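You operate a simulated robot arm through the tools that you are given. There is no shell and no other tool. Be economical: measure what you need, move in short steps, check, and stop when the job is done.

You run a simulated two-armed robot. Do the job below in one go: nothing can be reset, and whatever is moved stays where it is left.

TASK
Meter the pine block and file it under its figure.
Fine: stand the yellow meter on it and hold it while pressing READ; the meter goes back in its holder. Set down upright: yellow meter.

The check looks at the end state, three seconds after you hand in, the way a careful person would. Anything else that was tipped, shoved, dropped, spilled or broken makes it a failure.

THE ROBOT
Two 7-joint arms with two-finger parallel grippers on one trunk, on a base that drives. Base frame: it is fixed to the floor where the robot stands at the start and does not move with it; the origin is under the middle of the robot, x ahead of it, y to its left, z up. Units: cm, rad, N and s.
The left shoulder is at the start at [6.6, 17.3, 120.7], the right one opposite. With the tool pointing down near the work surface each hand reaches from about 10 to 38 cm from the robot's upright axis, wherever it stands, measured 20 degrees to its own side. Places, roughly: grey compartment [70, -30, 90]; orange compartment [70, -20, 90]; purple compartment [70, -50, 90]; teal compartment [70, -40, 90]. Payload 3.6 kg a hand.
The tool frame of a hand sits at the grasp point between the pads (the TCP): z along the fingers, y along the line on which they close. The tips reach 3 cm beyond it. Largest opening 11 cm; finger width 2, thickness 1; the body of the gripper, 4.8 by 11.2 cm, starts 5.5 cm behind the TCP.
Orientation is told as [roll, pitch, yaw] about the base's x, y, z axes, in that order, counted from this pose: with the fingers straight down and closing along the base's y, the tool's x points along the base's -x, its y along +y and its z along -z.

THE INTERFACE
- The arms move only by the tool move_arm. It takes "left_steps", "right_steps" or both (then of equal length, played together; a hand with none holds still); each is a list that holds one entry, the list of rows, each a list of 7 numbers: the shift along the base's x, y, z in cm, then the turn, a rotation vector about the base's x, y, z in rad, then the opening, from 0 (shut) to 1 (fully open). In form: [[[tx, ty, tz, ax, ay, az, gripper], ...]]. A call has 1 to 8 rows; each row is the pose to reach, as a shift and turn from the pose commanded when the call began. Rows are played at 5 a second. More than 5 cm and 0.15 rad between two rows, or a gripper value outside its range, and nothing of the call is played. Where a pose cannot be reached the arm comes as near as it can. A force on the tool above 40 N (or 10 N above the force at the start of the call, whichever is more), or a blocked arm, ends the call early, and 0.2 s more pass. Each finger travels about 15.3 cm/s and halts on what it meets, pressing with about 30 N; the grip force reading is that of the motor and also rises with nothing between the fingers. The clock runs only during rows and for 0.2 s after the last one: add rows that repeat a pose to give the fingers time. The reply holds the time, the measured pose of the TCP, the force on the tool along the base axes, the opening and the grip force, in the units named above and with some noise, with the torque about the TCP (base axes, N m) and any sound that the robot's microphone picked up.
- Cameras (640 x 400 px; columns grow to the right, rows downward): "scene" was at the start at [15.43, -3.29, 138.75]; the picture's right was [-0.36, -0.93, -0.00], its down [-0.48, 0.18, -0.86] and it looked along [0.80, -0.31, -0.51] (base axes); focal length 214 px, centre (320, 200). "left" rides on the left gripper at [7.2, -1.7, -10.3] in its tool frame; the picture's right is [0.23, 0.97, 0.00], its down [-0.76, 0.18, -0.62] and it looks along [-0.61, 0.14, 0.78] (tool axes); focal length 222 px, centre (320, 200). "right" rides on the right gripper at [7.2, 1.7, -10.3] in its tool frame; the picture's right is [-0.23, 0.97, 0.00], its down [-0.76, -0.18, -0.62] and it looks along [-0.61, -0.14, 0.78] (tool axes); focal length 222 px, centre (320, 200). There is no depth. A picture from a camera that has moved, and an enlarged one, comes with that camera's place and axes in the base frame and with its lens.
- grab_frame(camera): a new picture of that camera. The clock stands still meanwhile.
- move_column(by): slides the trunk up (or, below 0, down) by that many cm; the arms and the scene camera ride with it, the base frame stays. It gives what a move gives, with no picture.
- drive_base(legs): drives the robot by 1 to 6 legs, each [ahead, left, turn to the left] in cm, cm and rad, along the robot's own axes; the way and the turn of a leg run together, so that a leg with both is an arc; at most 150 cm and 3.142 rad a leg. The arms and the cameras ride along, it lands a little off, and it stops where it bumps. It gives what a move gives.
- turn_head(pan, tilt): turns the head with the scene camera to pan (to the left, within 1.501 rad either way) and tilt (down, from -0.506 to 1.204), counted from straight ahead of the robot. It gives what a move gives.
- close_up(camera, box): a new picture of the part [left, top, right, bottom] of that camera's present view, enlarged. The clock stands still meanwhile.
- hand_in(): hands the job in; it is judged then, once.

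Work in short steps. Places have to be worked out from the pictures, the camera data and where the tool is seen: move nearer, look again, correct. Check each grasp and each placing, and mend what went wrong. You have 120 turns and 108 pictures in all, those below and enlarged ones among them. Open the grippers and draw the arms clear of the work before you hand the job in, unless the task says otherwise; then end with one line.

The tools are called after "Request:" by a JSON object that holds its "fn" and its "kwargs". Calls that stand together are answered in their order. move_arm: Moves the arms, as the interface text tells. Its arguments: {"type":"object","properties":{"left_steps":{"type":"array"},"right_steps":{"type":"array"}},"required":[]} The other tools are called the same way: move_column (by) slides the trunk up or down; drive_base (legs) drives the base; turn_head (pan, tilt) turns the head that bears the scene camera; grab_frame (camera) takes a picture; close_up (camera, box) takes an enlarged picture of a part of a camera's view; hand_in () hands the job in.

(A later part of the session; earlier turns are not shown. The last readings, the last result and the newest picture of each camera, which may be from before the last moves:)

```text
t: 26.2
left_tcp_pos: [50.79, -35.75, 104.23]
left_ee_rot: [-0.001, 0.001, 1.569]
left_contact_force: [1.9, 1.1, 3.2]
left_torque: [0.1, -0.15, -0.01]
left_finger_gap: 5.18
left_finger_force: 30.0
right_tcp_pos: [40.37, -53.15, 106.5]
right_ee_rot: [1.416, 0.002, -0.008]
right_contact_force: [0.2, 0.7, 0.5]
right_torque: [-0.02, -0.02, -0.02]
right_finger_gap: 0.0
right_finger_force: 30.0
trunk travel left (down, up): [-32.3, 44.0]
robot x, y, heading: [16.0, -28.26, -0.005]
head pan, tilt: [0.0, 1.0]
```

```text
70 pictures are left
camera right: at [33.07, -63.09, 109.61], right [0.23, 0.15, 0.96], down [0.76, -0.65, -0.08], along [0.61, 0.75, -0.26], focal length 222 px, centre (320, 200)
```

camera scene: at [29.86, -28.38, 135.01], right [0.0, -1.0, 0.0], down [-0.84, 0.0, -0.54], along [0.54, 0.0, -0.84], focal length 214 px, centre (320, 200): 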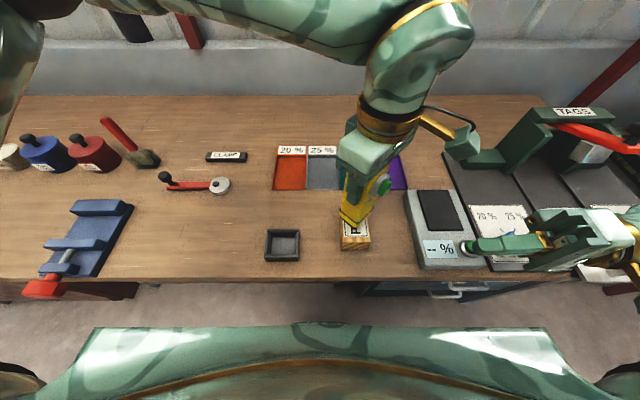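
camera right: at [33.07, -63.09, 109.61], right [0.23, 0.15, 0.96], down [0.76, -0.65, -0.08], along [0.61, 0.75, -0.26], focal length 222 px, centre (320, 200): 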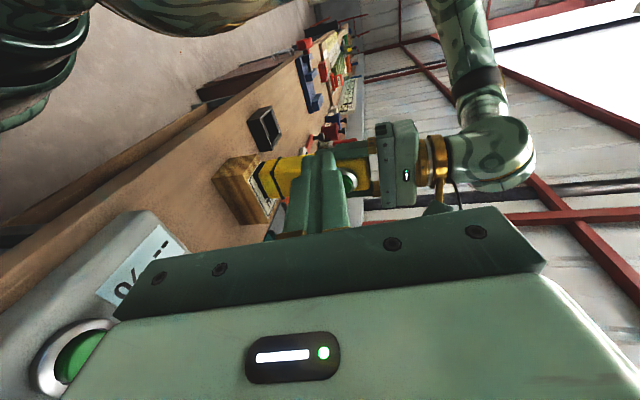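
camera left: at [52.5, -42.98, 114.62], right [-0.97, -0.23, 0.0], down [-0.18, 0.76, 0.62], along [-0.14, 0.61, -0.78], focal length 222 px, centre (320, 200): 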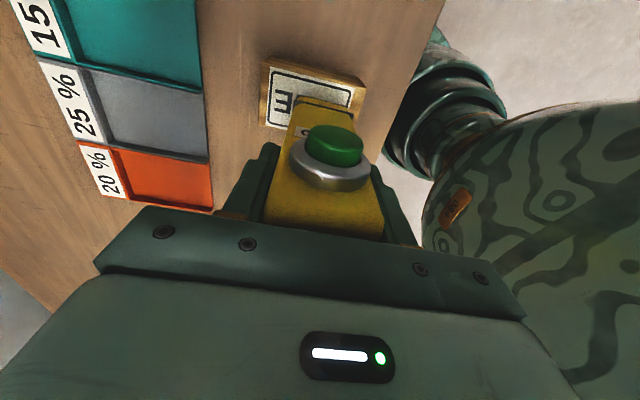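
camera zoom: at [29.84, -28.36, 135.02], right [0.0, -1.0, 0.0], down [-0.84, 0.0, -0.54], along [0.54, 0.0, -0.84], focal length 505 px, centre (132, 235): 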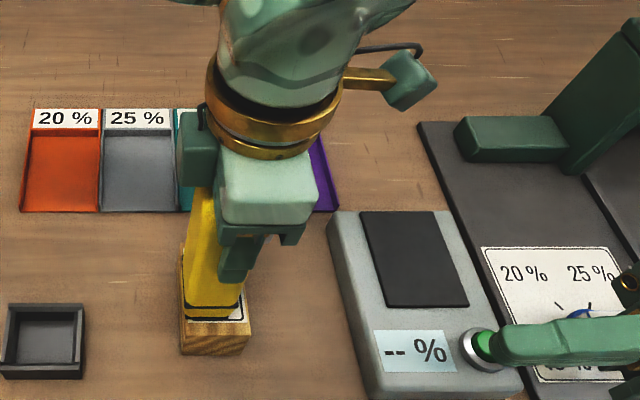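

The meter stands on the block. The button face should be near (50.8,−39.2,104.7). I move the right hand into line with it, tip about 3 cm short.

Request:
{"fn": "move_arm", "kwargs": {"right_steps": [[[2.5, 1, -0.3, 0.05, 0, 0, 0], [5, 3, -0.6, 0.1, 0, 0, 0], [7, 6, -0.7, 0.13, 0, 0, 0], [8.8, 9, -0.8, 0.15, 0, 0, 0], [8.8, 12, -0.9, 0.15, 0, 0, 0], [8.8, 14, -0.9, 0.15, 0, 0, 0], [8.8, 14, -0.9, 0.15, 0, 0, 0]]]}}

Request:
{"fn": "grab_frame", "kwargs": {"camera": "scene"}}

Request:
{"fn": "grab_frame", "kwargs": {"camera": "right"}}

Request:
{"fn": "grab_frame", "kwargs": {"camera": "left"}}

```text
t: 27.8
left_tcp_pos: [50.64, -35.67, 104.34]
left_ee_rot: [0.0, 0.001, 1.569]
left_contact_force: [-0.8, -1.3, 6.9]
left_torque: [-0.12, -0.01, -0.01]
left_finger_gap: 5.17
left_finger_force: 29.9
right_tcp_pos: [40.39, -49.63, 113.13]
right_ee_rot: [1.56, 0.006, -0.015]
right_contact_force: [-0.4, 0.3, 0.6]
right_torque: [0.01, -0.04, 0.03]
right_finger_gap: 0.0
right_finger_force: 30.0
right hand out of reach, approached as far as the arm can: row 1, 2, 3, 4, 5, 6, 7
trunk travel left (down, up): [-32.3, 44.0]
robot x, y, heading: [15.73, -28.59, -0.002]
head pan, tilt: [0.0, 1.0]
```

```text
69 pictures are left
camera scene: at [29.8, -28.37, 135.02], right [0.0, -1.0, 0.0], down [-0.84, 0.0, -0.54], along [0.54, 0.0, -0.84], focal length 214 px, centre (320, 200)
```

scene: 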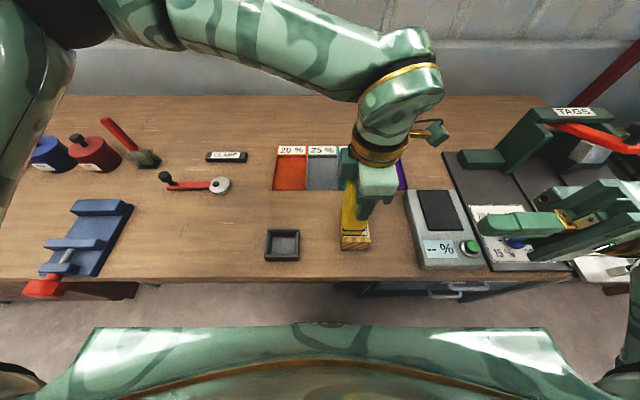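

```text
68 pictures are left
camera right: at [32.88, -59.94, 114.86], right [0.23, 0.01, 0.97], down [0.75, -0.63, -0.17], along [0.62, 0.77, -0.15], focal length 222 px, centre (320, 200)
```

right: 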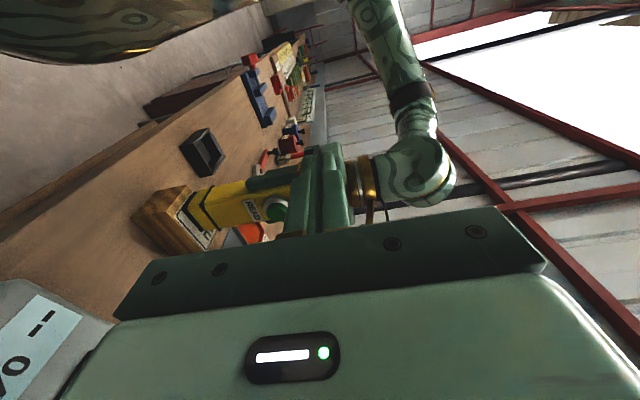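

```text
67 pictures are left
camera left: at [52.45, -42.98, 114.61], right [-0.97, -0.23, 0.0], down [-0.18, 0.76, 0.62], along [-0.14, 0.61, -0.78], focal length 222 px, centre (320, 200)
```

left: 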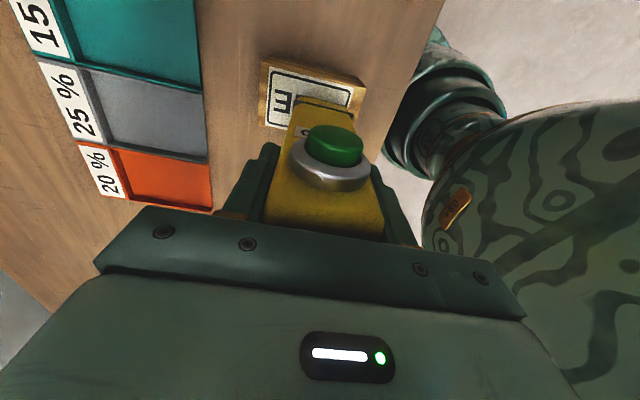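

The hand pointing left with its camera toward the robot runs into a joint limit. I retreat and spin the right hand about its own axis, so its camera sits underneath, which should be a more natural wrist pose.

Request:
{"fn": "move_arm", "kwargs": {"right_steps": [[[-2, -4, 1, 0, -0.14, 0, 0], [-4, -8, 2, 0, -0.28, 0, 0], [-6, -12, 3, 0, -0.42, 0, 0], [-6, -12, 3, 0, -0.56, 0, 0], [-6, -12, 3, 0, -0.7, 0, 0], [-6, -12, 3, 0, -0.84, 0, 0], [-6, -12, 3, 0, -0.98, 0, 0], [-6, -12, 3, 0, -1.12, 0, 0]]]}}

Request:
{"fn": "grab_frame", "kwargs": {"camera": "scene"}}

```text
t: 29.6
left_tcp_pos: [50.77, -35.73, 104.27]
left_ee_rot: [0.0, 0.001, 1.568]
left_contact_force: [0.1, -3.4, 6.1]
left_torque: [-0.34, 0.07, -0.02]
left_finger_gap: 5.18
left_finger_force: 29.8
right_tcp_pos: [42.02, -51.45, 111.42]
right_ee_rot: [1.496, -1.099, 0.024]
right_contact_force: [-0.2, -0.3, 0.6]
right_torque: [-0.05, 0.0, 0.04]
right_finger_gap: 0.0
right_finger_force: 30.0
right hand out of reach, approached as far as the arm can: row 1, 2, 3, 4, 5, 6, 7, 8
trunk travel left (down, up): [-32.3, 44.0]
robot x, y, heading: [15.86, -28.22, 0.001]
head pan, tilt: [0.0, 1.0]
```

```text
66 pictures are left
camera scene: at [29.85, -28.27, 135.01], right [0.0, -1.0, 0.0], down [-0.84, 0.0, -0.54], along [0.54, 0.0, -0.84], focal length 214 px, centre (320, 200)
```

scene: 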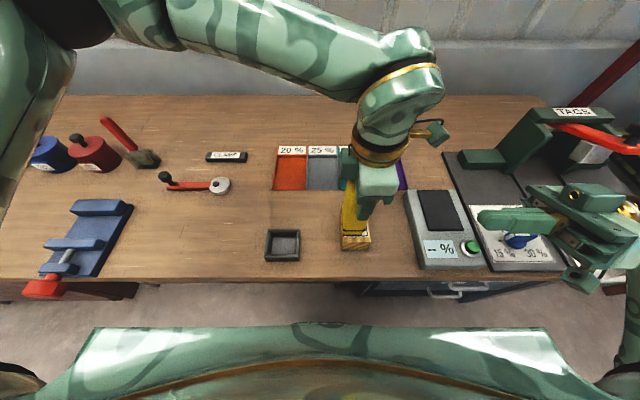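

Reach at table height seems limited by the low hand position relative to the shoulders. I'll lower the trunk: first raise both hands (meter lifted straight off the block), then slide the column down.

Request:
{"fn": "move_arm", "kwargs": {"left_steps": [[[0, 0, 1, 0, 0, 0, 0.3], [0, 0, 4, 0, 0, 0, 0.3], [0, 0, 8, 0, 0, 0, 0.3], [0, 0, 12, 0, 0, 0, 0.3], [0, 0, 16, 0, 0, 0, 0.3], [0, 0, 20, 0, 0, 0, 0.3], [0, 0, 20, 0, 0, 0, 0.3]]], "right_steps": [[[0, 0, 1, 0, 0, 0, 0], [0, 0, 4, 0, 0, 0, 0], [0, 0, 8, 0, 0, 0, 0], [0, 0, 12, 0, 0, 0, 0], [0, 0, 16, 0, 0, 0, 0], [0, 0, 20, 0, 0, 0, 0], [0, 0, 20, 0, 0, 0, 0]]]}}

Request:
{"fn": "grab_frame", "kwargs": {"camera": "scene"}}

```text
t: 31.2
left_tcp_pos: [50.83, -35.9, 124.25]
left_ee_rot: [0.002, 0.0, 1.569]
left_contact_force: [-1.0, -0.2, -2.7]
left_torque: [-0.04, 0.02, 0.01]
left_finger_gap: 5.17
left_finger_force: 30.7
right_tcp_pos: [42.59, -48.43, 119.1]
right_ee_rot: [1.5, -1.098, 0.019]
right_contact_force: [1.0, 0.5, 0.1]
right_torque: [-0.01, 0.01, 0.02]
right_finger_gap: 0.01
right_finger_force: 29.8
right hand out of reach, approached as far as the arm can: row 1, 2, 3, 4, 5, 6, 7
trunk travel left (down, up): [-32.3, 44.0]
robot x, y, heading: [15.88, -28.03, 0.0]
head pan, tilt: [0.0, 1.0]
```

```text
65 pictures are left
camera scene: at [29.91, -28.36, 135.0], right [0.0, -1.0, 0.0], down [-0.84, 0.0, -0.54], along [0.54, 0.0, -0.84], focal length 214 px, centre (320, 200)
```

scene: 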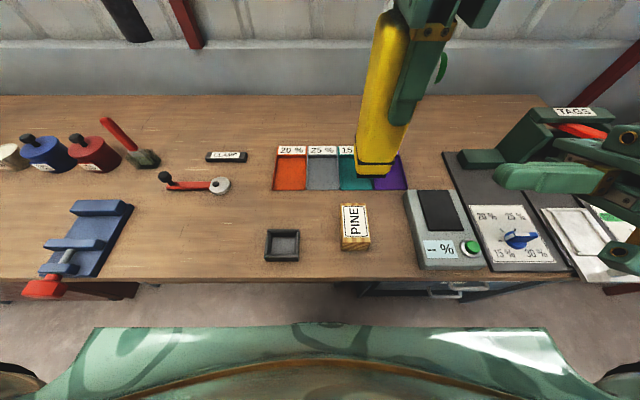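

The limit turns out to be wrist posture, not height, and tool-down poses work well. New plan: set the meter down on the block again, and regrip it with the left hand tilted to the left so its body and camera lean away from READ. The right hand, mostly pointing down, can then press from the right. I lower the meter and untwist the right hand now.

Request:
{"fn": "move_arm", "kwargs": {"left_steps": [[[0, 0, -4, 0, 0, 0, 0.3], [0, 0, -8, 0, 0, 0, 0.3], [0, 0, -12, 0, 0, 0, 0.3], [0, 0, -16, 0, 0, 0, 0.3], [0, 0, -18, 0, 0, 0, 0.3], [0, 0, -19.2, 0, 0, 0, 0.3], [0, 0, -19.7, 0, 0, 0, 0.3], [0, 0, -20, 0, 0, 0, 0.3]]], "right_steps": [[[0, 0, 0, 0, 0.14, 0, 0], [0, 0, 0, 0, 0.28, 0, 0], [0, 0, 0, 0, 0.42, 0, 0], [0, 0, 0, 0, 0.56, 0, 0], [0, 0, 0, 0, 0.7, 0, 0], [0, 0, 0, 0, 0.84, 0, 0], [0, 0, 0, 0, 0.98, 0, 0], [0, 0, 0, 0, 1.12, 0, 0]]]}}

Request:
{"fn": "move_arm", "kwargs": {"right_steps": [[[0, 0, 0, -0.14, 0, 0, 0], [0, 0, 0, -0.28, 0, 0, 0], [0, 0, 0, -0.42, 0, 0, 0], [0, 0, 0, -0.56, 0, 0, 0], [0, 0, -2, -0.7, 0, 0, 0], [0, 0, -5, -0.84, 0, 0, 0], [0, 0, -8, -0.86, 0, 0, 0], [0, 0, -8, -0.86, 0, 0, 0]]]}}

Request:
{"fn": "grab_frame", "kwargs": {"camera": "scene"}}

Request:
{"fn": "close_up", "kwargs": {"camera": "scene", "box": [300, 130, 420, 270]}}

```text
t: 33.0
left_tcp_pos: [50.78, -35.76, 104.2]
left_ee_rot: [0.002, 0.0, 1.568]
left_contact_force: [-1.0, 0.7, 2.6]
left_torque: [0.08, 0.1, -0.03]
left_finger_gap: 5.19
left_finger_force: 29.8
right_tcp_pos: [41.93, -48.41, 118.08]
right_ee_rot: [1.516, 0.025, -0.024]
right_contact_force: [-0.6, 0.1, -0.9]
right_torque: [0.01, 0.0, 0.02]
right_finger_gap: 0.01
right_finger_force: 29.6
right hand out of reach, approached as far as the arm can: row 3, 4, 5, 6, 7, 8
trunk travel left (down, up): [-32.3, 44.0]
robot x, y, heading: [15.95, -28.54, -0.002]
head pan, tilt: [0.0, 1.0]
```

```text
t: 34.8
left_tcp_pos: [50.73, -35.68, 104.19]
left_ee_rot: [0.0, 0.002, 1.569]
left_contact_force: [1.8, 0.7, 10.8]
left_torque: [0.03, -0.2, 0.04]
left_finger_gap: 5.19
left_finger_force: 29.6
right_tcp_pos: [44.39, -49.49, 110.75]
right_ee_rot: [0.659, 0.022, -0.01]
right_contact_force: [-0.1, -0.3, 0.2]
right_torque: [-0.02, 0.02, -0.02]
right_finger_gap: 0.0
right_finger_force: 29.4
right hand out of reach, approached as far as the arm can: row 1, 5, 6, 7, 8
trunk travel left (down, up): [-32.3, 44.0]
robot x, y, heading: [15.96, -28.0, -0.001]
head pan, tilt: [0.0, 1.0]
```

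```text
64 pictures are left
camera scene: at [29.81, -28.36, 135.02], right [0.0, -1.0, 0.0], down [-0.84, 0.0, -0.54], along [0.54, 0.0, -0.84], focal length 214 px, centre (320, 200)
```

scene: 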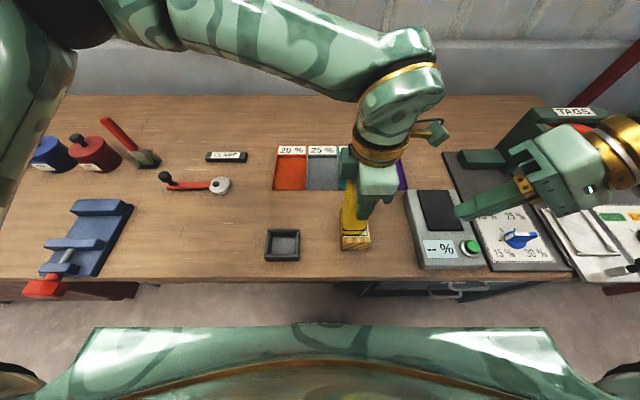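

```text
2.86 times, centred on (360, 200) of scene
camera zoom: at [29.81, -28.36, 135.02], right [0.0, -1.0, 0.0], down [-0.84, 0.0, -0.54], along [0.54, 0.0, -0.84], focal length 613 px, centre (206, 200)
```

zoom: 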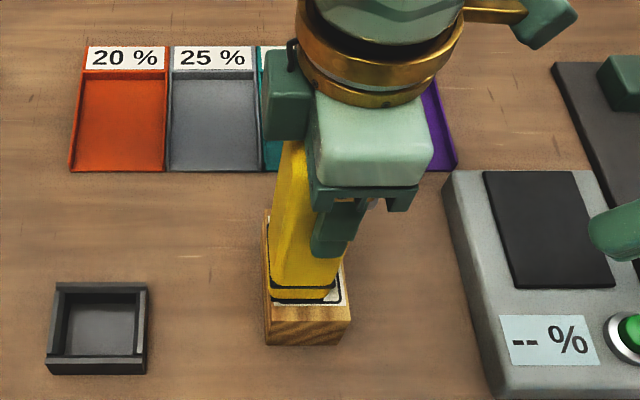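

The meter sits slightly left on the block, so I shift it 0.5 cm to the right and set it down again before regripping.

Request:
{"fn": "move_arm", "kwargs": {"left_steps": [[[0, 0, 1.2, 0, 0, 0, 0.3], [0, -0.5, 1.2, 0, 0, 0, 0.3], [0, -0.5, 0.6, 0, 0, 0, 0.3], [0, -0.5, 0.2, 0, 0, 0, 0.3], [0, -0.5, 0.05, 0, 0, 0, 0.3], [0, -0.5, 0.05, 0, 0, 0, 0.3]]]}}

Request:
{"fn": "move_arm", "kwargs": {"left_steps": [[[0, 0, 0, 0, 0, 0, 0.45], [0, 0, 0, 0, 0, 0, 0.6], [0, 0, 0, 0, 0, 0, 0.75], [0, 0, 0, 0, 0, 0, 0.75]]]}}

Request:
{"fn": "close_up", "kwargs": {"camera": "scene", "box": [300, 130, 420, 270]}}

Request:
{"fn": "grab_frame", "kwargs": {"camera": "left"}}

```text
t: 36.2
left_tcp_pos: [50.77, -36.17, 104.34]
left_ee_rot: [0.003, 0.0, 1.57]
left_contact_force: [-0.4, -0.7, -2.7]
left_torque: [0.03, 0.02, -0.02]
left_finger_gap: 5.17
left_finger_force: 30.2
right_tcp_pos: [44.28, -49.52, 110.8]
right_ee_rot: [0.657, 0.023, -0.008]
right_contact_force: [-0.5, -0.1, -0.5]
right_torque: [0.01, 0.02, 0.04]
right_finger_gap: 0.01
right_finger_force: 30.2
trunk travel left (down, up): [-32.3, 44.0]
robot x, y, heading: [16.18, -28.29, -0.004]
head pan, tilt: [0.0, 1.0]
```

```text
t: 37.2
left_tcp_pos: [50.77, -36.23, 104.39]
left_ee_rot: [0.002, 0.0, 1.569]
left_contact_force: [-0.9, 0.9, -0.3]
left_torque: [-0.02, 0.01, 0.02]
left_finger_gap: 8.27
left_finger_force: 0.0
right_tcp_pos: [44.24, -49.48, 110.79]
right_ee_rot: [0.658, 0.022, -0.01]
right_contact_force: [0.0, 0.2, 0.4]
right_torque: [0.0, -0.03, 0.0]
right_finger_gap: 0.0
right_finger_force: 29.8
trunk travel left (down, up): [-32.3, 44.0]
robot x, y, heading: [15.79, -28.35, 0.001]
head pan, tilt: [0.0, 1.0]
```

```text
2.86 times, centred on (360, 200) of scene
camera zoom: at [29.85, -28.37, 135.01], right [0.0, -1.0, 0.0], down [-0.84, 0.0, -0.54], along [0.54, 0.0, -0.84], focal length 613 px, centre (206, 200)
```

zoom: 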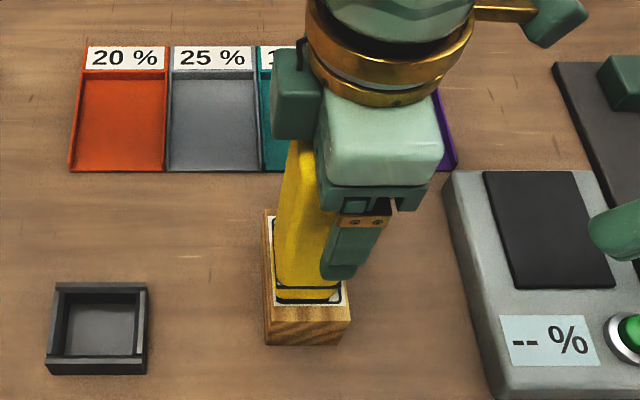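

```text
61 pictures are left
camera left: at [52.52, -43.46, 114.69], right [-0.97, -0.23, 0.0], down [-0.18, 0.76, 0.62], along [-0.14, 0.61, -0.78], focal length 222 px, centre (320, 200)
```

left: 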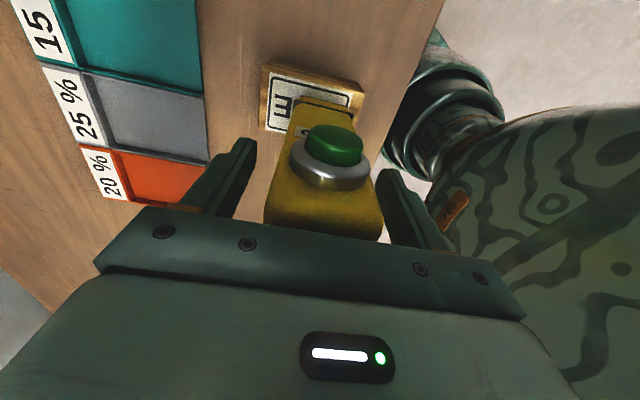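

It stands by itself, centred on the block. I tilt the open left hand by −0.6 rad about x so its body and camera lean left, away from the button.

Request:
{"fn": "move_arm", "kwargs": {"left_steps": [[[0, 0, 0.2, -0.12, 0, 0, 0.75], [0, 0, 0.4, -0.24, 0, 0, 0.75], [0, 0, 0.5, -0.36, 0, 0, 0.75], [0, 0, 0.5, -0.48, 0, 0, 0.75], [0, 0, 0.5, -0.6, 0, 0, 0.75], [0, 0, 0.5, -0.6, 0, 0, 0.75]]]}}

Request:
{"fn": "close_up", "kwargs": {"camera": "scene", "box": [280, 110, 420, 270]}}

Request:
{"fn": "grab_frame", "kwargs": {"camera": "left"}}

```text
t: 38.6
left_tcp_pos: [50.82, -36.23, 104.72]
left_ee_rot: [-0.001, 0.602, 1.567]
left_contact_force: [-0.6, -0.4, 0.3]
left_torque: [0.01, 0.0, 0.01]
left_finger_gap: 8.23
left_finger_force: 0.0
right_tcp_pos: [44.36, -49.61, 110.69]
right_ee_rot: [0.658, 0.023, -0.008]
right_contact_force: [-0.6, -0.5, -0.4]
right_torque: [0.02, 0.0, -0.01]
right_finger_gap: 0.0
right_finger_force: 30.4
trunk travel left (down, up): [-32.3, 44.0]
robot x, y, heading: [15.92, -28.11, 0.0]
head pan, tilt: [0.0, 1.0]
```

```text
2.50 times, centred on (350, 190) of scene
camera zoom: at [29.84, -28.41, 135.01], right [0.0, -1.0, 0.0], down [-0.84, 0.0, -0.54], along [0.54, 0.0, -0.84], focal length 536 px, centre (245, 225)
```

zoom: 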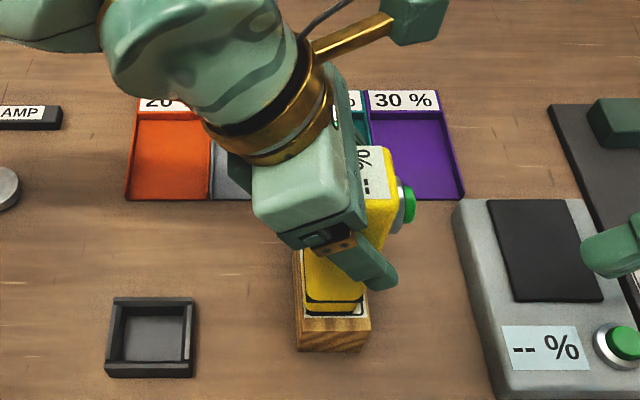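

```text
59 pictures are left
camera left: at [52.55, -36.46, 117.4], right [-0.97, -0.19, 0.13], down [-0.18, 0.98, 0.08], along [-0.14, 0.06, -0.99], focal length 222 px, centre (320, 200)
```

left: 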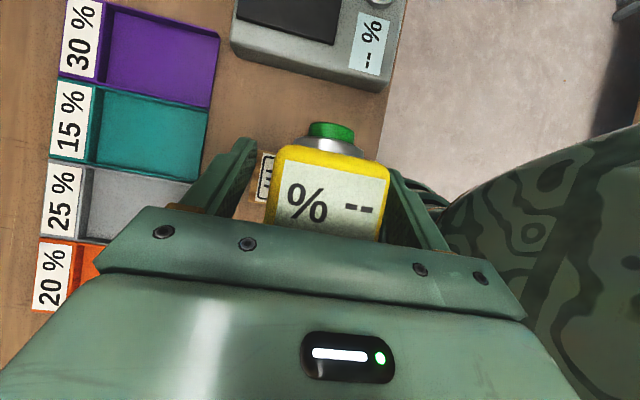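

Now the display and button are both clear. I close the left hand on the meter.

Request:
{"fn": "move_arm", "kwargs": {"left_steps": [[[0, 0, 0, 0, 0, 0, 0.6], [0, 0, 0, 0, 0, 0, 0.45], [0, 0, 0, 0, 0, 0, 0.3], [0, 0, 0, 0, 0, 0, 0.3], [0, 0, 0, 0, 0, 0, 0.3]]]}}

Request:
{"fn": "close_up", "kwargs": {"camera": "scene", "box": [300, 130, 500, 270]}}

Request:
{"fn": "grab_frame", "kwargs": {"camera": "right"}}

```text
t: 39.8
left_tcp_pos: [50.74, -36.25, 104.67]
left_ee_rot: [0.0, 0.599, 1.569]
left_contact_force: [-0.3, 0.6, 0.6]
left_torque: [-0.02, 0.0, 0.03]
left_finger_gap: 5.16
left_finger_force: 30.4
right_tcp_pos: [44.34, -49.56, 110.85]
right_ee_rot: [0.66, 0.022, -0.009]
right_contact_force: [-0.4, -0.2, -0.1]
right_torque: [0.0, 0.02, 0.0]
right_finger_gap: 0.0
right_finger_force: 29.9
trunk travel left (down, up): [-32.3, 44.0]
robot x, y, heading: [15.82, -28.32, -0.004]
head pan, tilt: [0.0, 1.0]
```

```text
2.86 times, centred on (400, 200) of scene
camera zoom: at [29.84, -28.36, 135.01], right [0.0, -1.0, 0.0], down [-0.84, 0.0, -0.54], along [0.54, 0.0, -0.84], focal length 613 px, centre (91, 200)
```

zoom: 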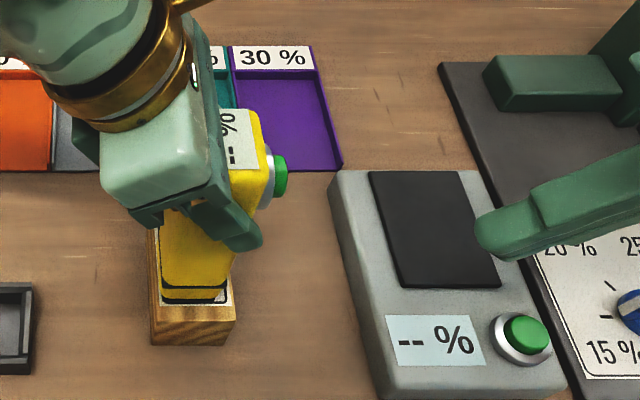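

```text
57 pictures are left
camera right: at [37.11, -54.45, 120.13], right [0.25, 0.77, 0.59], down [0.77, -0.53, 0.37], along [0.59, 0.36, -0.72], focal length 222 px, centre (320, 200)
```

right: 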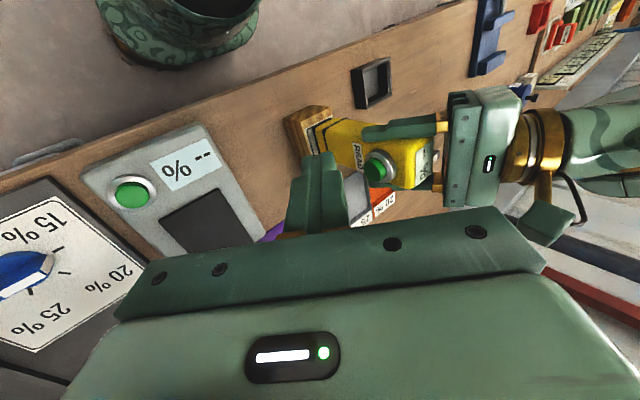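

READ's outer face is at about (50.8,−40,104.9). I bring the right fingertip to about 1.5 cm from it.

Request:
{"fn": "move_arm", "kwargs": {"right_steps": [[[1.2, 2.6, -2.7, 0, 0, 0, 0], [2.4, 5.2, -5.4, 0, 0, 0, 0], [3.6, 7.8, -8.1, 0, 0, 0, 0], [4.8, 10.4, -10.8, 0, 0, 0, 0], [6, 12, -13.3, 0, 0, 0, 0], [6, 13.4, -13.3, 0, 0, 0, 0], [6, 13.4, -13.3, 0, 0, 0, 0]]]}}

Request:
{"fn": "close_up", "kwargs": {"camera": "scene", "box": [300, 130, 500, 270]}}

Request:
{"fn": "grab_frame", "kwargs": {"camera": "left"}}

Request:
{"fn": "grab_frame", "kwargs": {"camera": "right"}}

```text
t: 41.0
left_tcp_pos: [50.9, -36.08, 104.79]
left_ee_rot: [-0.001, 0.596, 1.575]
left_contact_force: [0.1, 6.5, 8.2]
left_torque: [0.16, 0.19, 0.02]
left_finger_gap: 5.18
left_finger_force: 30.1
right_tcp_pos: [49.99, -37.74, 98.47]
right_ee_rot: [0.669, 0.009, -0.008]
right_contact_force: [0.3, -11.2, 17.8]
right_torque: [0.81, -0.11, -0.02]
right_finger_gap: 0.0
right_finger_force: 29.8
trunk travel left (down, up): [-32.3, 44.0]
robot x, y, heading: [16.18, -28.47, -0.001]
head pan, tilt: [0.0, 1.0]
heard: click
stopped in row 6 (right hand): the force on the tool passed its limit at 69 N (the readings are from after the stop); the commanded pose is now the measured one
```

```text
2.86 times, centred on (400, 200) of scene
camera zoom: at [29.65, -28.38, 135.06], right [0.0, -1.0, 0.0], down [-0.84, 0.0, -0.54], along [0.54, 0.0, -0.84], focal length 613 px, centre (91, 200)
```

zoom: 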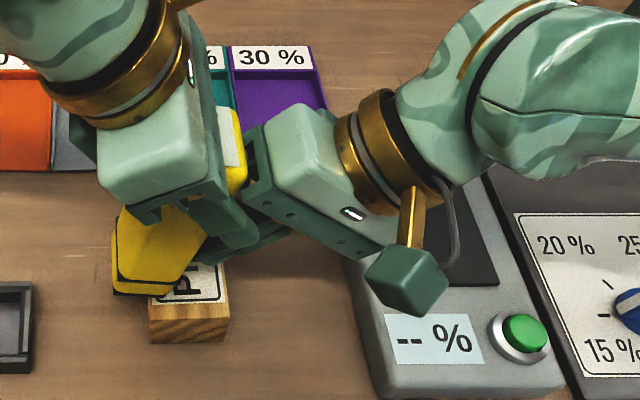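

```text
55 pictures are left
camera left: at [52.64, -36.32, 117.45], right [-0.97, -0.19, 0.13], down [-0.18, 0.98, 0.09], along [-0.14, 0.06, -0.99], focal length 222 px, centre (320, 200)
```

left: 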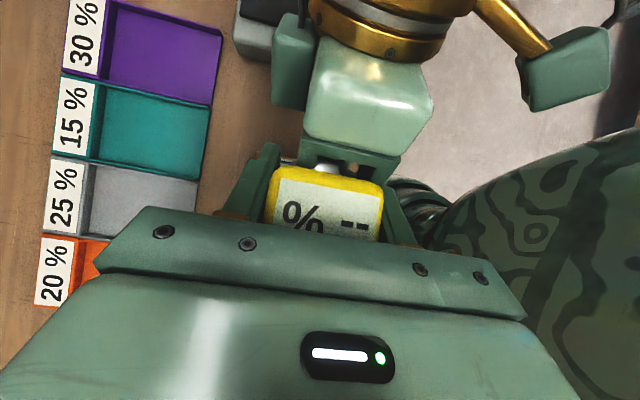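

```text
54 pictures are left
camera right: at [42.77, -42.8, 107.64], right [0.24, 0.76, 0.6], down [0.76, -0.53, 0.37], along [0.6, 0.37, -0.71], focal length 222 px, centre (320, 200)
```

right: 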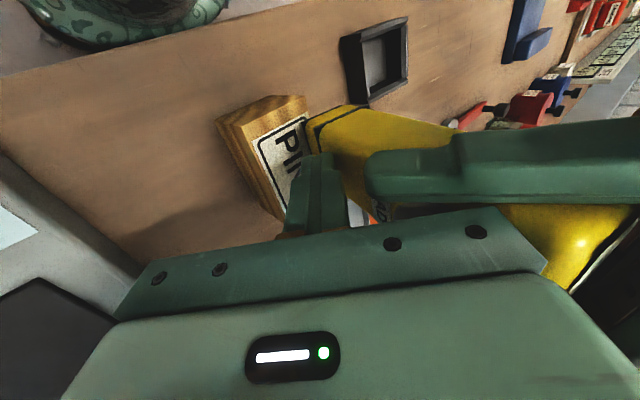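

The earlier commands had been clipped, so the move overshot: the right fingers pushed the meter and tilted it in the left grip, though it is still held. I retreat the right hand gently along its path.

Request:
{"fn": "move_arm", "kwargs": {"right_steps": [[[0, -1.5, 0.5, 0, 0, 0, 0], [0, -3.5, 1.5, 0, 0, 0, 0], [0, -6, 3, 0, 0, 0, 0], [0, -9, 5, 0, 0, 0, 0], [0, -12, 8, 0, 0, 0, 0], [0, -14, 11, 0, 0, 0, 0], [0, -14, 11, 0, 0, 0, 0]]]}}

Request:
{"fn": "grab_frame", "kwargs": {"camera": "scene"}}

Request:
{"fn": "close_up", "kwargs": {"camera": "scene", "box": [300, 130, 460, 270]}}

Request:
{"fn": "grab_frame", "kwargs": {"camera": "right"}}

Request:
{"fn": "grab_frame", "kwargs": {"camera": "left"}}

```text
t: 42.6
left_tcp_pos: [50.96, -36.12, 104.78]
left_ee_rot: [-0.002, 0.598, 1.575]
left_contact_force: [0.3, -3.9, 22.7]
left_torque: [-0.15, 0.14, -0.01]
left_finger_gap: 5.19
left_finger_force: 29.3
right_tcp_pos: [50.05, -51.79, 109.21]
right_ee_rot: [0.667, 0.015, -0.006]
right_contact_force: [0.4, 0.3, -0.1]
right_torque: [-0.01, -0.01, 0.0]
right_finger_gap: 0.0
right_finger_force: 29.9
trunk travel left (down, up): [-32.3, 44.0]
robot x, y, heading: [15.76, -28.5, 0.002]
head pan, tilt: [0.0, 1.0]
```

```text
53 pictures are left
camera scene: at [29.71, -28.43, 135.03], right [0.0, -1.0, 0.0], down [-0.84, 0.0, -0.54], along [0.54, 0.0, -0.84], focal length 214 px, centre (320, 200)
```

scene: 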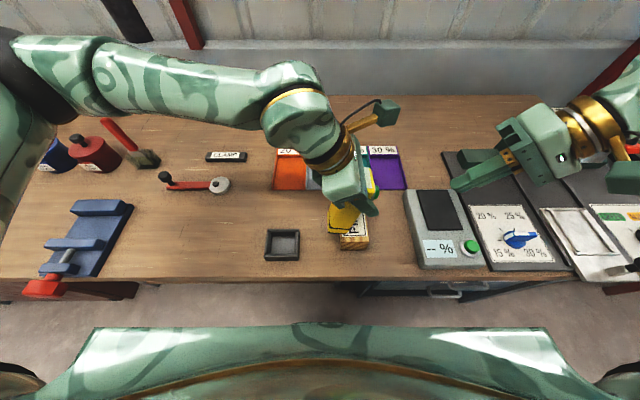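

```text
2.86 times, centred on (380, 200) of scene
camera zoom: at [29.71, -28.43, 135.03], right [0.0, -1.0, 0.0], down [-0.84, 0.0, -0.54], along [0.54, 0.0, -0.84], focal length 613 px, centre (149, 200)
```

zoom: 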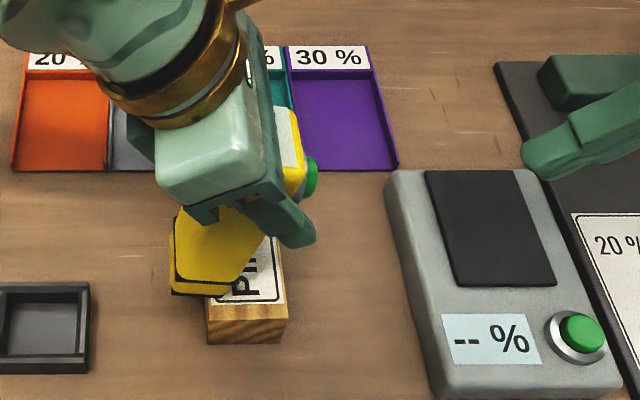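

```text
51 pictures are left
camera right: at [42.76, -56.81, 118.43], right [0.24, 0.76, 0.6], down [0.76, -0.53, 0.37], along [0.6, 0.37, -0.71], focal length 222 px, centre (320, 200)
```

right: 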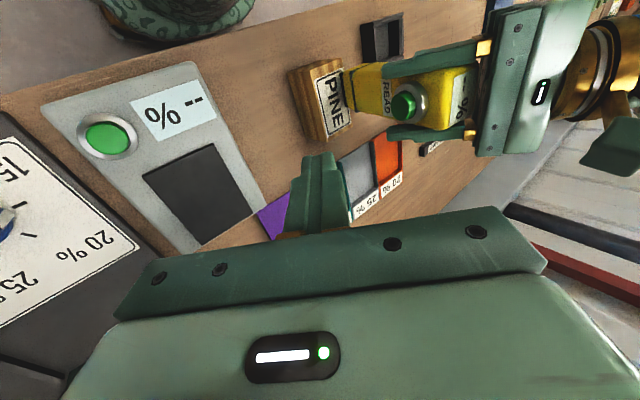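

```text
50 pictures are left
camera left: at [52.68, -36.38, 117.42], right [-0.97, -0.19, 0.13], down [-0.18, 0.98, 0.09], along [-0.14, 0.06, -0.99], focal length 222 px, centre (320, 200)
```

left: 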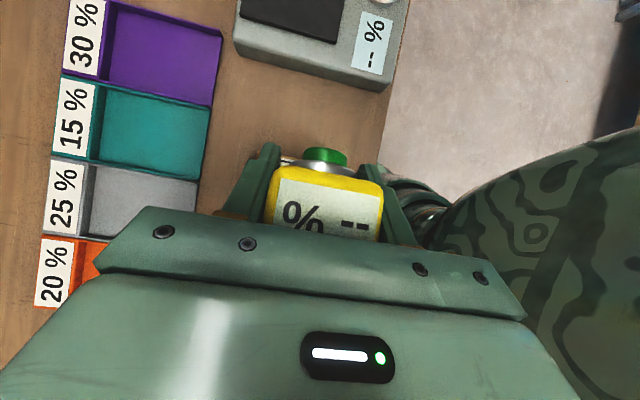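

The meter is tilted about 0.33 rad in the hand and still held; the block is unmoved. I lift it clear and turn the left hand by −0.33 about x to make the meter upright.

Request:
{"fn": "move_arm", "kwargs": {"left_steps": [[[0, 0, 1, 0, 0, 0, 0.3], [0, 0, 3, 0, 0, 0, 0.3], [0, 0, 5, 0, 0, 0, 0.3], [0, 0, 5, -0.12, 0, 0, 0.3], [0, 0, 5, -0.24, 0, 0, 0.3], [0, 0, 5, -0.33, 0, 0, 0.3], [0, 0, 5, -0.33, 0, 0, 0.3]]]}}

Request:
{"fn": "close_up", "kwargs": {"camera": "scene", "box": [300, 130, 460, 270]}}

Request:
{"fn": "close_up", "kwargs": {"camera": "right", "box": [200, 0, 560, 200]}}

```text
t: 44.2
left_tcp_pos: [51.09, -36.2, 109.73]
left_ee_rot: [0.003, 0.927, 1.581]
left_contact_force: [0.4, -0.1, -2.7]
left_torque: [-0.05, -0.02, 0.01]
left_finger_gap: 5.18
left_finger_force: 29.9
right_tcp_pos: [50.09, -51.8, 109.15]
right_ee_rot: [0.666, 0.015, -0.006]
right_contact_force: [-0.9, 0.5, -0.4]
right_torque: [0.05, -0.02, -0.01]
right_finger_gap: 0.01
right_finger_force: 29.9
trunk travel left (down, up): [-32.3, 44.0]
robot x, y, heading: [15.68, -28.24, -0.004]
head pan, tilt: [0.0, 1.0]
```

```text
2.86 times, centred on (380, 200) of scene
camera zoom: at [29.86, -28.42, 135.01], right [0.0, -1.0, 0.0], down [-0.84, 0.0, -0.54], along [0.54, 0.0, -0.84], focal length 613 px, centre (149, 200)
```

zoom: 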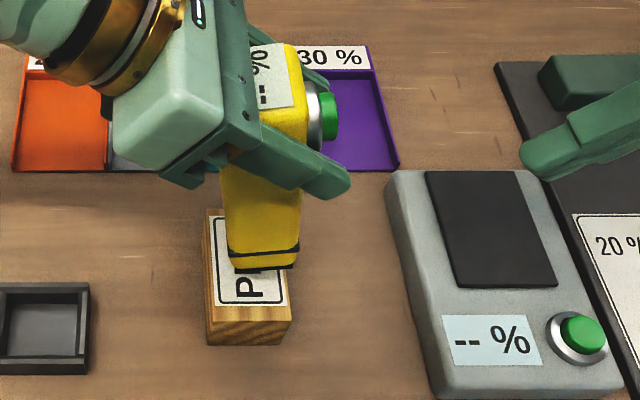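

```text
1.78 times, centred on (380, 100) of right
camera zoom: at [42.89, -56.77, 118.36], right [0.24, 0.76, 0.6], down [0.76, -0.53, 0.37], along [0.6, 0.37, -0.71], focal length 395 px, centre (213, 378)
```

zoom: 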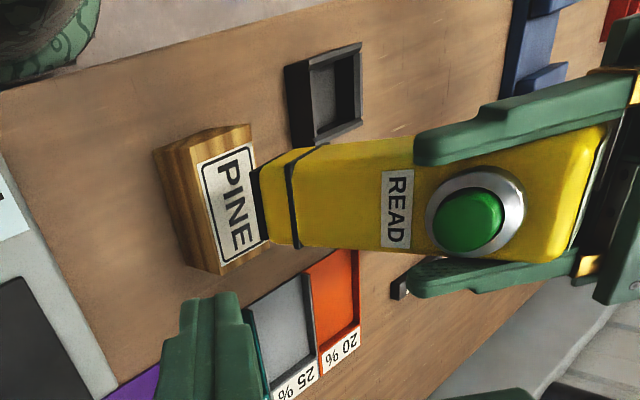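

By perspective the meter is now leaning slightly the other way (~0.17 rad), and it slid a little in the grip. I correct by +0.17 and look again.

Request:
{"fn": "move_arm", "kwargs": {"left_steps": [[[0, 0, 0, 0.09, 0, 0, 0.3], [0, 0, 0, 0.17, 0, 0, 0.3], [0, 0, 0, 0.17, 0, 0, 0.3]]]}}

Request:
{"fn": "close_up", "kwargs": {"camera": "scene", "box": [310, 140, 430, 260]}}

Request:
{"fn": "close_up", "kwargs": {"camera": "right", "box": [260, 0, 560, 187]}}

```text
t: 45.0
left_tcp_pos: [51.12, -36.09, 109.66]
left_ee_rot: [0.0, 0.755, 1.577]
left_contact_force: [0.5, 0.0, -2.7]
left_torque: [-0.07, -0.01, -0.03]
left_finger_gap: 5.2
left_finger_force: 30.5
right_tcp_pos: [50.23, -51.73, 109.14]
right_ee_rot: [0.666, 0.014, -0.01]
right_contact_force: [0.0, 0.4, 0.6]
right_torque: [-0.03, 0.03, 0.0]
right_finger_gap: 0.0
right_finger_force: 29.8
trunk travel left (down, up): [-32.3, 44.0]
robot x, y, heading: [15.63, -28.36, -0.002]
head pan, tilt: [0.0, 1.0]
```

```text
3.33 times, centred on (370, 200) of scene
camera zoom: at [29.87, -28.38, 135.01], right [0.0, -1.0, 0.0], down [-0.84, 0.0, -0.54], along [0.54, 0.0, -0.84], focal length 715 px, centre (153, 200)
```

zoom: 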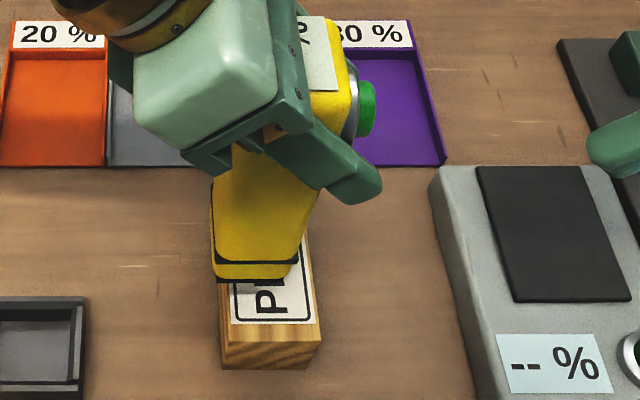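

```text
2.13 times, centred on (410, 94) of right
camera zoom: at [42.91, -56.74, 118.36], right [0.24, 0.76, 0.6], down [0.76, -0.53, 0.37], along [0.6, 0.37, -0.71], focal length 474 px, centre (128, 427)
```

zoom: 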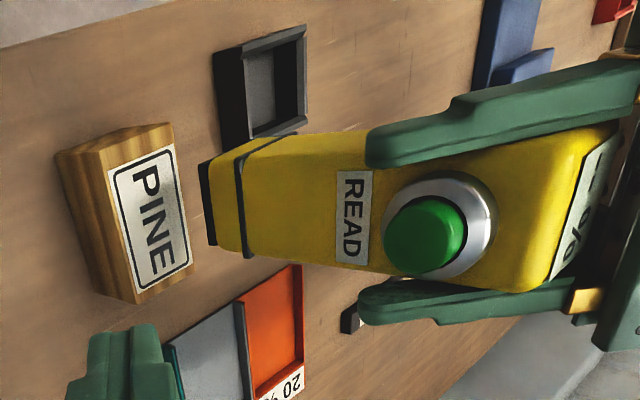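

The base band is now level, so the meter is vertical, and its centre is at y≈−34.2. I shift it −1.8 in y and lower it to just above the block, then to contact.

Request:
{"fn": "move_arm", "kwargs": {"left_steps": [[[0, -1.8, 0, 0, 0, 0, 0.3], [0, -1.8, -2, 0, 0, 0, 0.3], [0, -1.8, -3.5, 0, 0, 0, 0.3], [0, -1.8, -4, 0, 0, 0, 0.3], [0, -1.8, -4, 0, 0, 0, 0.3]]]}}

Request:
{"fn": "close_up", "kwargs": {"camera": "scene", "box": [310, 140, 430, 260]}}

```text
t: 46.2
left_tcp_pos: [51.19, -37.9, 105.67]
left_ee_rot: [0.001, 0.752, 1.577]
left_contact_force: [-0.1, 0.8, -2.7]
left_torque: [-0.06, -0.03, 0.03]
left_finger_gap: 5.18
left_finger_force: 29.7
right_tcp_pos: [50.11, -51.8, 109.08]
right_ee_rot: [0.666, 0.016, -0.007]
right_contact_force: [0.1, 0.4, -0.9]
right_torque: [0.01, -0.02, -0.02]
right_finger_gap: 0.0
right_finger_force: 30.2
trunk travel left (down, up): [-32.3, 44.0]
robot x, y, heading: [15.86, -28.21, 0.002]
head pan, tilt: [0.0, 1.0]
```

```text
3.33 times, centred on (370, 200) of scene
camera zoom: at [29.87, -28.4, 135.01], right [0.0, -1.0, 0.0], down [-0.84, 0.0, -0.54], along [0.54, 0.0, -0.84], focal length 715 px, centre (153, 200)
```

zoom: 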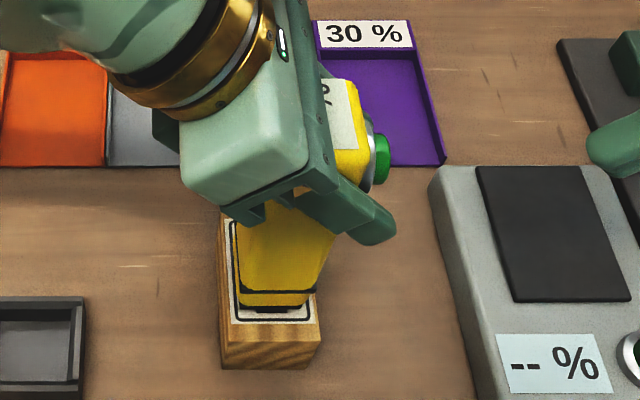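

Well placed over the block; I make fine contact steps.

Request:
{"fn": "move_arm", "kwargs": {"left_steps": [[[0, 0, -0.3, 0, 0, 0, 0.3], [0, 0, -0.5, 0, 0, 0, 0.3], [0, 0, -0.5, 0, 0, 0, 0.3]]]}}

Request:
{"fn": "move_arm", "kwargs": {"left_steps": [[[0, 0, -0.15, 0, 0, 0, 0.3], [0, 0, -0.3, 0, 0, 0, 0.3], [0, 0, -0.3, 0, 0, 0, 0.3]]]}}

Request:
{"fn": "close_up", "kwargs": {"camera": "scene", "box": [310, 140, 430, 260]}}

```text
t: 47.0
left_tcp_pos: [50.95, -38.02, 105.16]
left_ee_rot: [0.002, 0.755, 1.578]
left_contact_force: [-0.7, 1.3, -2.2]
left_torque: [-0.06, 0.04, -0.01]
left_finger_gap: 5.18
left_finger_force: 30.1
right_tcp_pos: [50.23, -51.66, 109.01]
right_ee_rot: [0.667, 0.013, -0.009]
right_contact_force: [0.6, 0.7, 0.0]
right_torque: [0.01, 0.01, -0.03]
right_finger_gap: 0.02
right_finger_force: 30.3
trunk travel left (down, up): [-32.3, 44.0]
robot x, y, heading: [15.99, -28.14, -0.001]
head pan, tilt: [0.0, 1.0]
```

```text
t: 47.8
left_tcp_pos: [51.11, -38.1, 104.95]
left_ee_rot: [0.001, 0.756, 1.576]
left_contact_force: [1.0, 1.0, 4.4]
left_torque: [0.01, -0.07, -0.02]
left_finger_gap: 5.19
left_finger_force: 30.4
right_tcp_pos: [50.2, -51.66, 109.13]
right_ee_rot: [0.667, 0.014, -0.007]
right_contact_force: [0.7, -0.4, -0.1]
right_torque: [0.03, 0.04, -0.02]
right_finger_gap: 0.01
right_finger_force: 29.8
trunk travel left (down, up): [-32.3, 44.0]
robot x, y, heading: [15.8, -28.23, -0.002]
head pan, tilt: [0.0, 1.0]
```

```text
3.33 times, centred on (370, 200) of scene
camera zoom: at [29.83, -28.37, 135.02], right [0.0, -1.0, 0.0], down [-0.84, 0.0, -0.54], along [0.54, 0.0, -0.84], focal length 715 px, centre (153, 200)
```

zoom: 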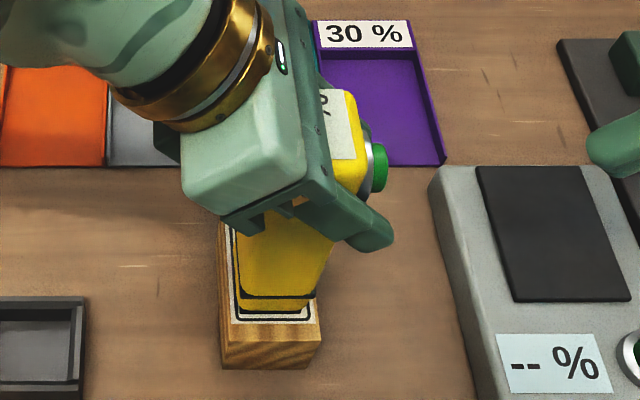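

Contact at 4 N with the base flat. I open, recentre the hand by +2 cm in y, and regrip.

Request:
{"fn": "move_arm", "kwargs": {"left_steps": [[[0, 0, 0, 0, 0, 0, 0.45], [0, 0, 0, 0, 0, 0, 0.6], [0, 0, 0, 0, 0, 0, 0.7], [0, 1, 0, 0, 0, 0, 0.7], [0, 1.9, 0, 0, 0, 0, 0.7], [0, 1.9, 0, 0, 0, 0, 0.7]]]}}

Request:
{"fn": "close_up", "kwargs": {"camera": "scene", "box": [310, 140, 430, 260]}}

Request:
{"fn": "grab_frame", "kwargs": {"camera": "left"}}

```text
t: 49.2
left_tcp_pos: [50.97, -36.08, 104.87]
left_ee_rot: [0.001, 0.756, 1.578]
left_contact_force: [0.4, 0.9, -0.7]
left_torque: [0.01, -0.01, 0.0]
left_finger_gap: 7.7
left_finger_force: 0.1
right_tcp_pos: [50.2, -51.7, 109.05]
right_ee_rot: [0.667, 0.013, -0.008]
right_contact_force: [-0.3, -0.4, 0.5]
right_torque: [0.03, -0.02, 0.01]
right_finger_gap: 0.0
right_finger_force: 30.3
trunk travel left (down, up): [-32.3, 44.0]
robot x, y, heading: [16.13, -28.18, -0.0]
head pan, tilt: [0.0, 1.0]
```

```text
3.33 times, centred on (370, 200) of scene
camera zoom: at [29.85, -28.4, 135.01], right [0.0, -1.0, 0.0], down [-0.84, 0.0, -0.54], along [0.54, 0.0, -0.84], focal length 715 px, centre (153, 200)
```

zoom: 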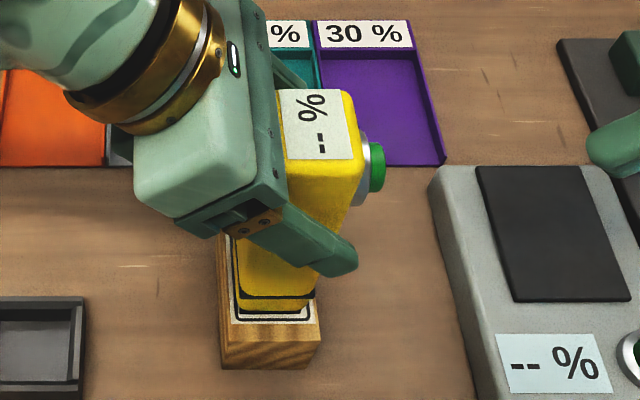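

```text
42 pictures are left
camera left: at [52.76, -34.27, 117.34], right [-0.97, -0.17, 0.16], down [-0.18, 0.98, -0.07], along [-0.14, -0.1, -0.99], focal length 222 px, centre (320, 200)
```

left: 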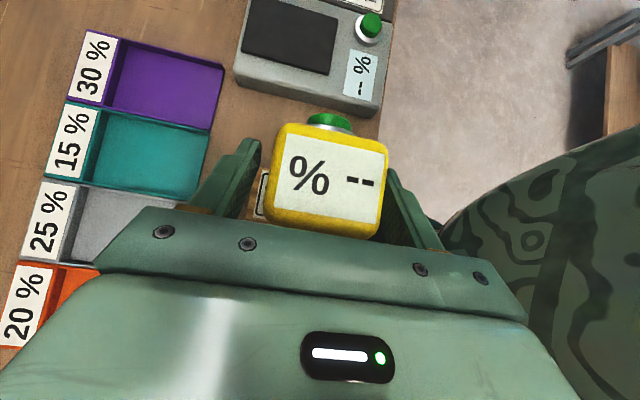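

Upright and centred. I close the left grip and bring the right fingertip to about 1 cm from the button (commanded and measured poses now agree).

Request:
{"fn": "move_arm", "kwargs": {"left_steps": [[[0, 0, 0, 0, 0, 0, 0.55], [0, 0, 0, 0, 0, 0, 0.4], [0, 0, 0, 0, 0, 0, 0.3], [0, 0, 0, 0, 0, 0, 0.3], [0, 0, 0, 0, 0, 0, 0.3]]]}}

Request:
{"fn": "move_arm", "kwargs": {"right_steps": [[[0.8, 2.5, -1, 0, 0, 0, 0], [0.8, 5, -2, 0, 0, 0, 0], [0.8, 7, -2.5, 0, 0, 0, 0], [0.8, 7.6, -2.5, 0, 0, 0, 0], [0.8, 7.6, -2.5, 0, 0, 0, 0]]]}}

Request:
{"fn": "close_up", "kwargs": {"camera": "scene", "box": [310, 140, 430, 260]}}

Request:
{"fn": "grab_frame", "kwargs": {"camera": "left"}}

```text
t: 50.4
left_tcp_pos: [51.04, -36.07, 104.77]
left_ee_rot: [0.002, 0.757, 1.578]
left_contact_force: [1.5, 0.5, 1.5]
left_torque: [0.06, -0.03, -0.02]
left_finger_gap: 5.19
left_finger_force: 30.0
right_tcp_pos: [50.11, -51.71, 109.11]
right_ee_rot: [0.667, 0.013, -0.007]
right_contact_force: [0.7, -0.7, -1.1]
right_torque: [-0.02, 0.01, 0.02]
right_finger_gap: 0.01
right_finger_force: 30.4
trunk travel left (down, up): [-32.3, 44.0]
robot x, y, heading: [15.81, -28.34, -0.004]
head pan, tilt: [0.0, 1.0]
```

```text
t: 51.6
left_tcp_pos: [51.02, -36.12, 104.86]
left_ee_rot: [0.002, 0.756, 1.579]
left_contact_force: [-0.4, -0.7, 1.1]
left_torque: [-0.06, 0.15, -0.01]
left_finger_gap: 5.16
left_finger_force: 30.1
right_tcp_pos: [50.71, -44.3, 106.71]
right_ee_rot: [0.663, 0.013, -0.007]
right_contact_force: [-0.3, 0.5, 0.1]
right_torque: [0.01, -0.02, 0.0]
right_finger_gap: 0.0
right_finger_force: 30.3
trunk travel left (down, up): [-32.3, 44.0]
robot x, y, heading: [16.14, -28.41, -0.004]
head pan, tilt: [0.0, 1.0]
```

```text
3.33 times, centred on (370, 200) of scene
camera zoom: at [29.84, -28.39, 135.01], right [0.0, -1.0, 0.0], down [-0.84, 0.0, -0.54], along [0.54, 0.0, -0.84], focal length 715 px, centre (153, 200)
```

zoom: 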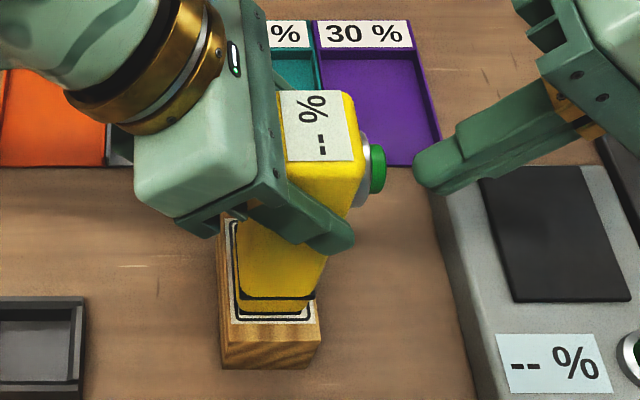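

```text
40 pictures are left
camera left: at [52.75, -34.26, 117.36], right [-0.97, -0.17, 0.16], down [-0.18, 0.98, -0.07], along [-0.14, -0.1, -0.99], focal length 222 px, centre (320, 200)
```

left: 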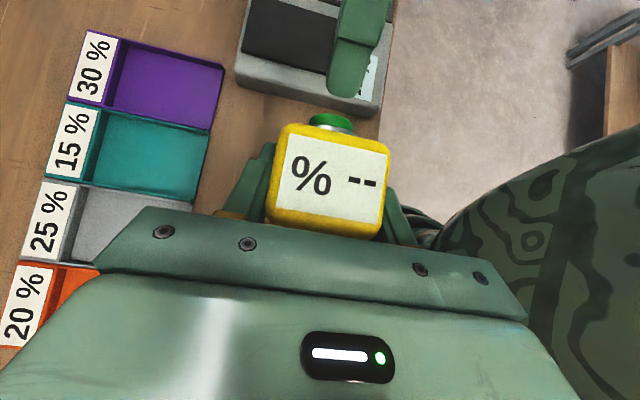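

Aligned in height with about 1.3 cm to go, and x needs +0.5. I press slowly.

Request:
{"fn": "move_arm", "kwargs": {"right_steps": [[[0.5, 0.4, 0, 0, 0, 0, 0], [0.5, 0.8, 0, 0, 0, 0, 0], [0.5, 1.1, 0, 0, 0, 0, 0], [0.5, 1.3, 0, 0, 0, 0, 0], [0.5, 1.5, 0, 0, 0, 0, 0], [0.5, 1.5, 0, 0, 0, 0, 0]]]}}

```text
t: 53.0
left_tcp_pos: [51.0, -36.07, 104.86]
left_ee_rot: [0.001, 0.755, 1.576]
left_contact_force: [0.6, 0.7, 0.6]
left_torque: [0.03, 0.07, 0.01]
left_finger_gap: 5.18
left_finger_force: 29.9
right_tcp_pos: [51.37, -42.66, 106.59]
right_ee_rot: [0.667, 0.014, -0.007]
right_contact_force: [-0.8, -1.1, -0.7]
right_torque: [0.0, 0.02, -0.01]
right_finger_gap: 0.0
right_finger_force: 30.3
trunk travel left (down, up): [-32.3, 44.0]
robot x, y, heading: [15.9, -28.57, -0.003]
head pan, tilt: [0.0, 1.0]
```

No contact yet; I continue in small increments.

Request:
{"fn": "move_arm", "kwargs": {"right_steps": [[[0, 0.2, 0, 0, 0, 0, 0], [0, 0.4, 0, 0, 0, 0, 0], [0, 0.6, 0, 0, 0, 0, 0], [0, 0.6, 0, 0, 0, 0, 0]]]}}

Request:
{"fn": "close_up", "kwargs": {"camera": "scene", "box": [310, 140, 430, 260]}}

```text
t: 54.0
left_tcp_pos: [50.98, -36.06, 104.88]
left_ee_rot: [0.001, 0.756, 1.576]
left_contact_force: [-1.1, 3.9, 2.6]
left_torque: [-0.1, -0.03, -0.07]
left_finger_gap: 5.18
left_finger_force: 29.7
right_tcp_pos: [51.46, -42.16, 106.7]
right_ee_rot: [0.666, 0.016, -0.008]
right_contact_force: [1.1, -4.2, -1.9]
right_torque: [-0.1, -0.03, 0.02]
right_finger_gap: 0.0
right_finger_force: 29.9
trunk travel left (down, up): [-32.3, 44.0]
robot x, y, heading: [15.93, -27.88, -0.0]
head pan, tilt: [0.0, 1.0]
heard: click
```

```text
3.33 times, centred on (370, 200) of scene
camera zoom: at [29.86, -28.39, 135.01], right [0.0, -1.0, 0.0], down [-0.84, 0.0, -0.54], along [0.54, 0.0, -0.84], focal length 715 px, centre (153, 200)
```

zoom: 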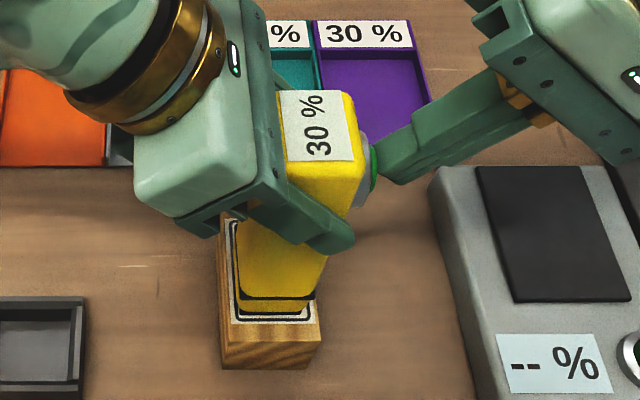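

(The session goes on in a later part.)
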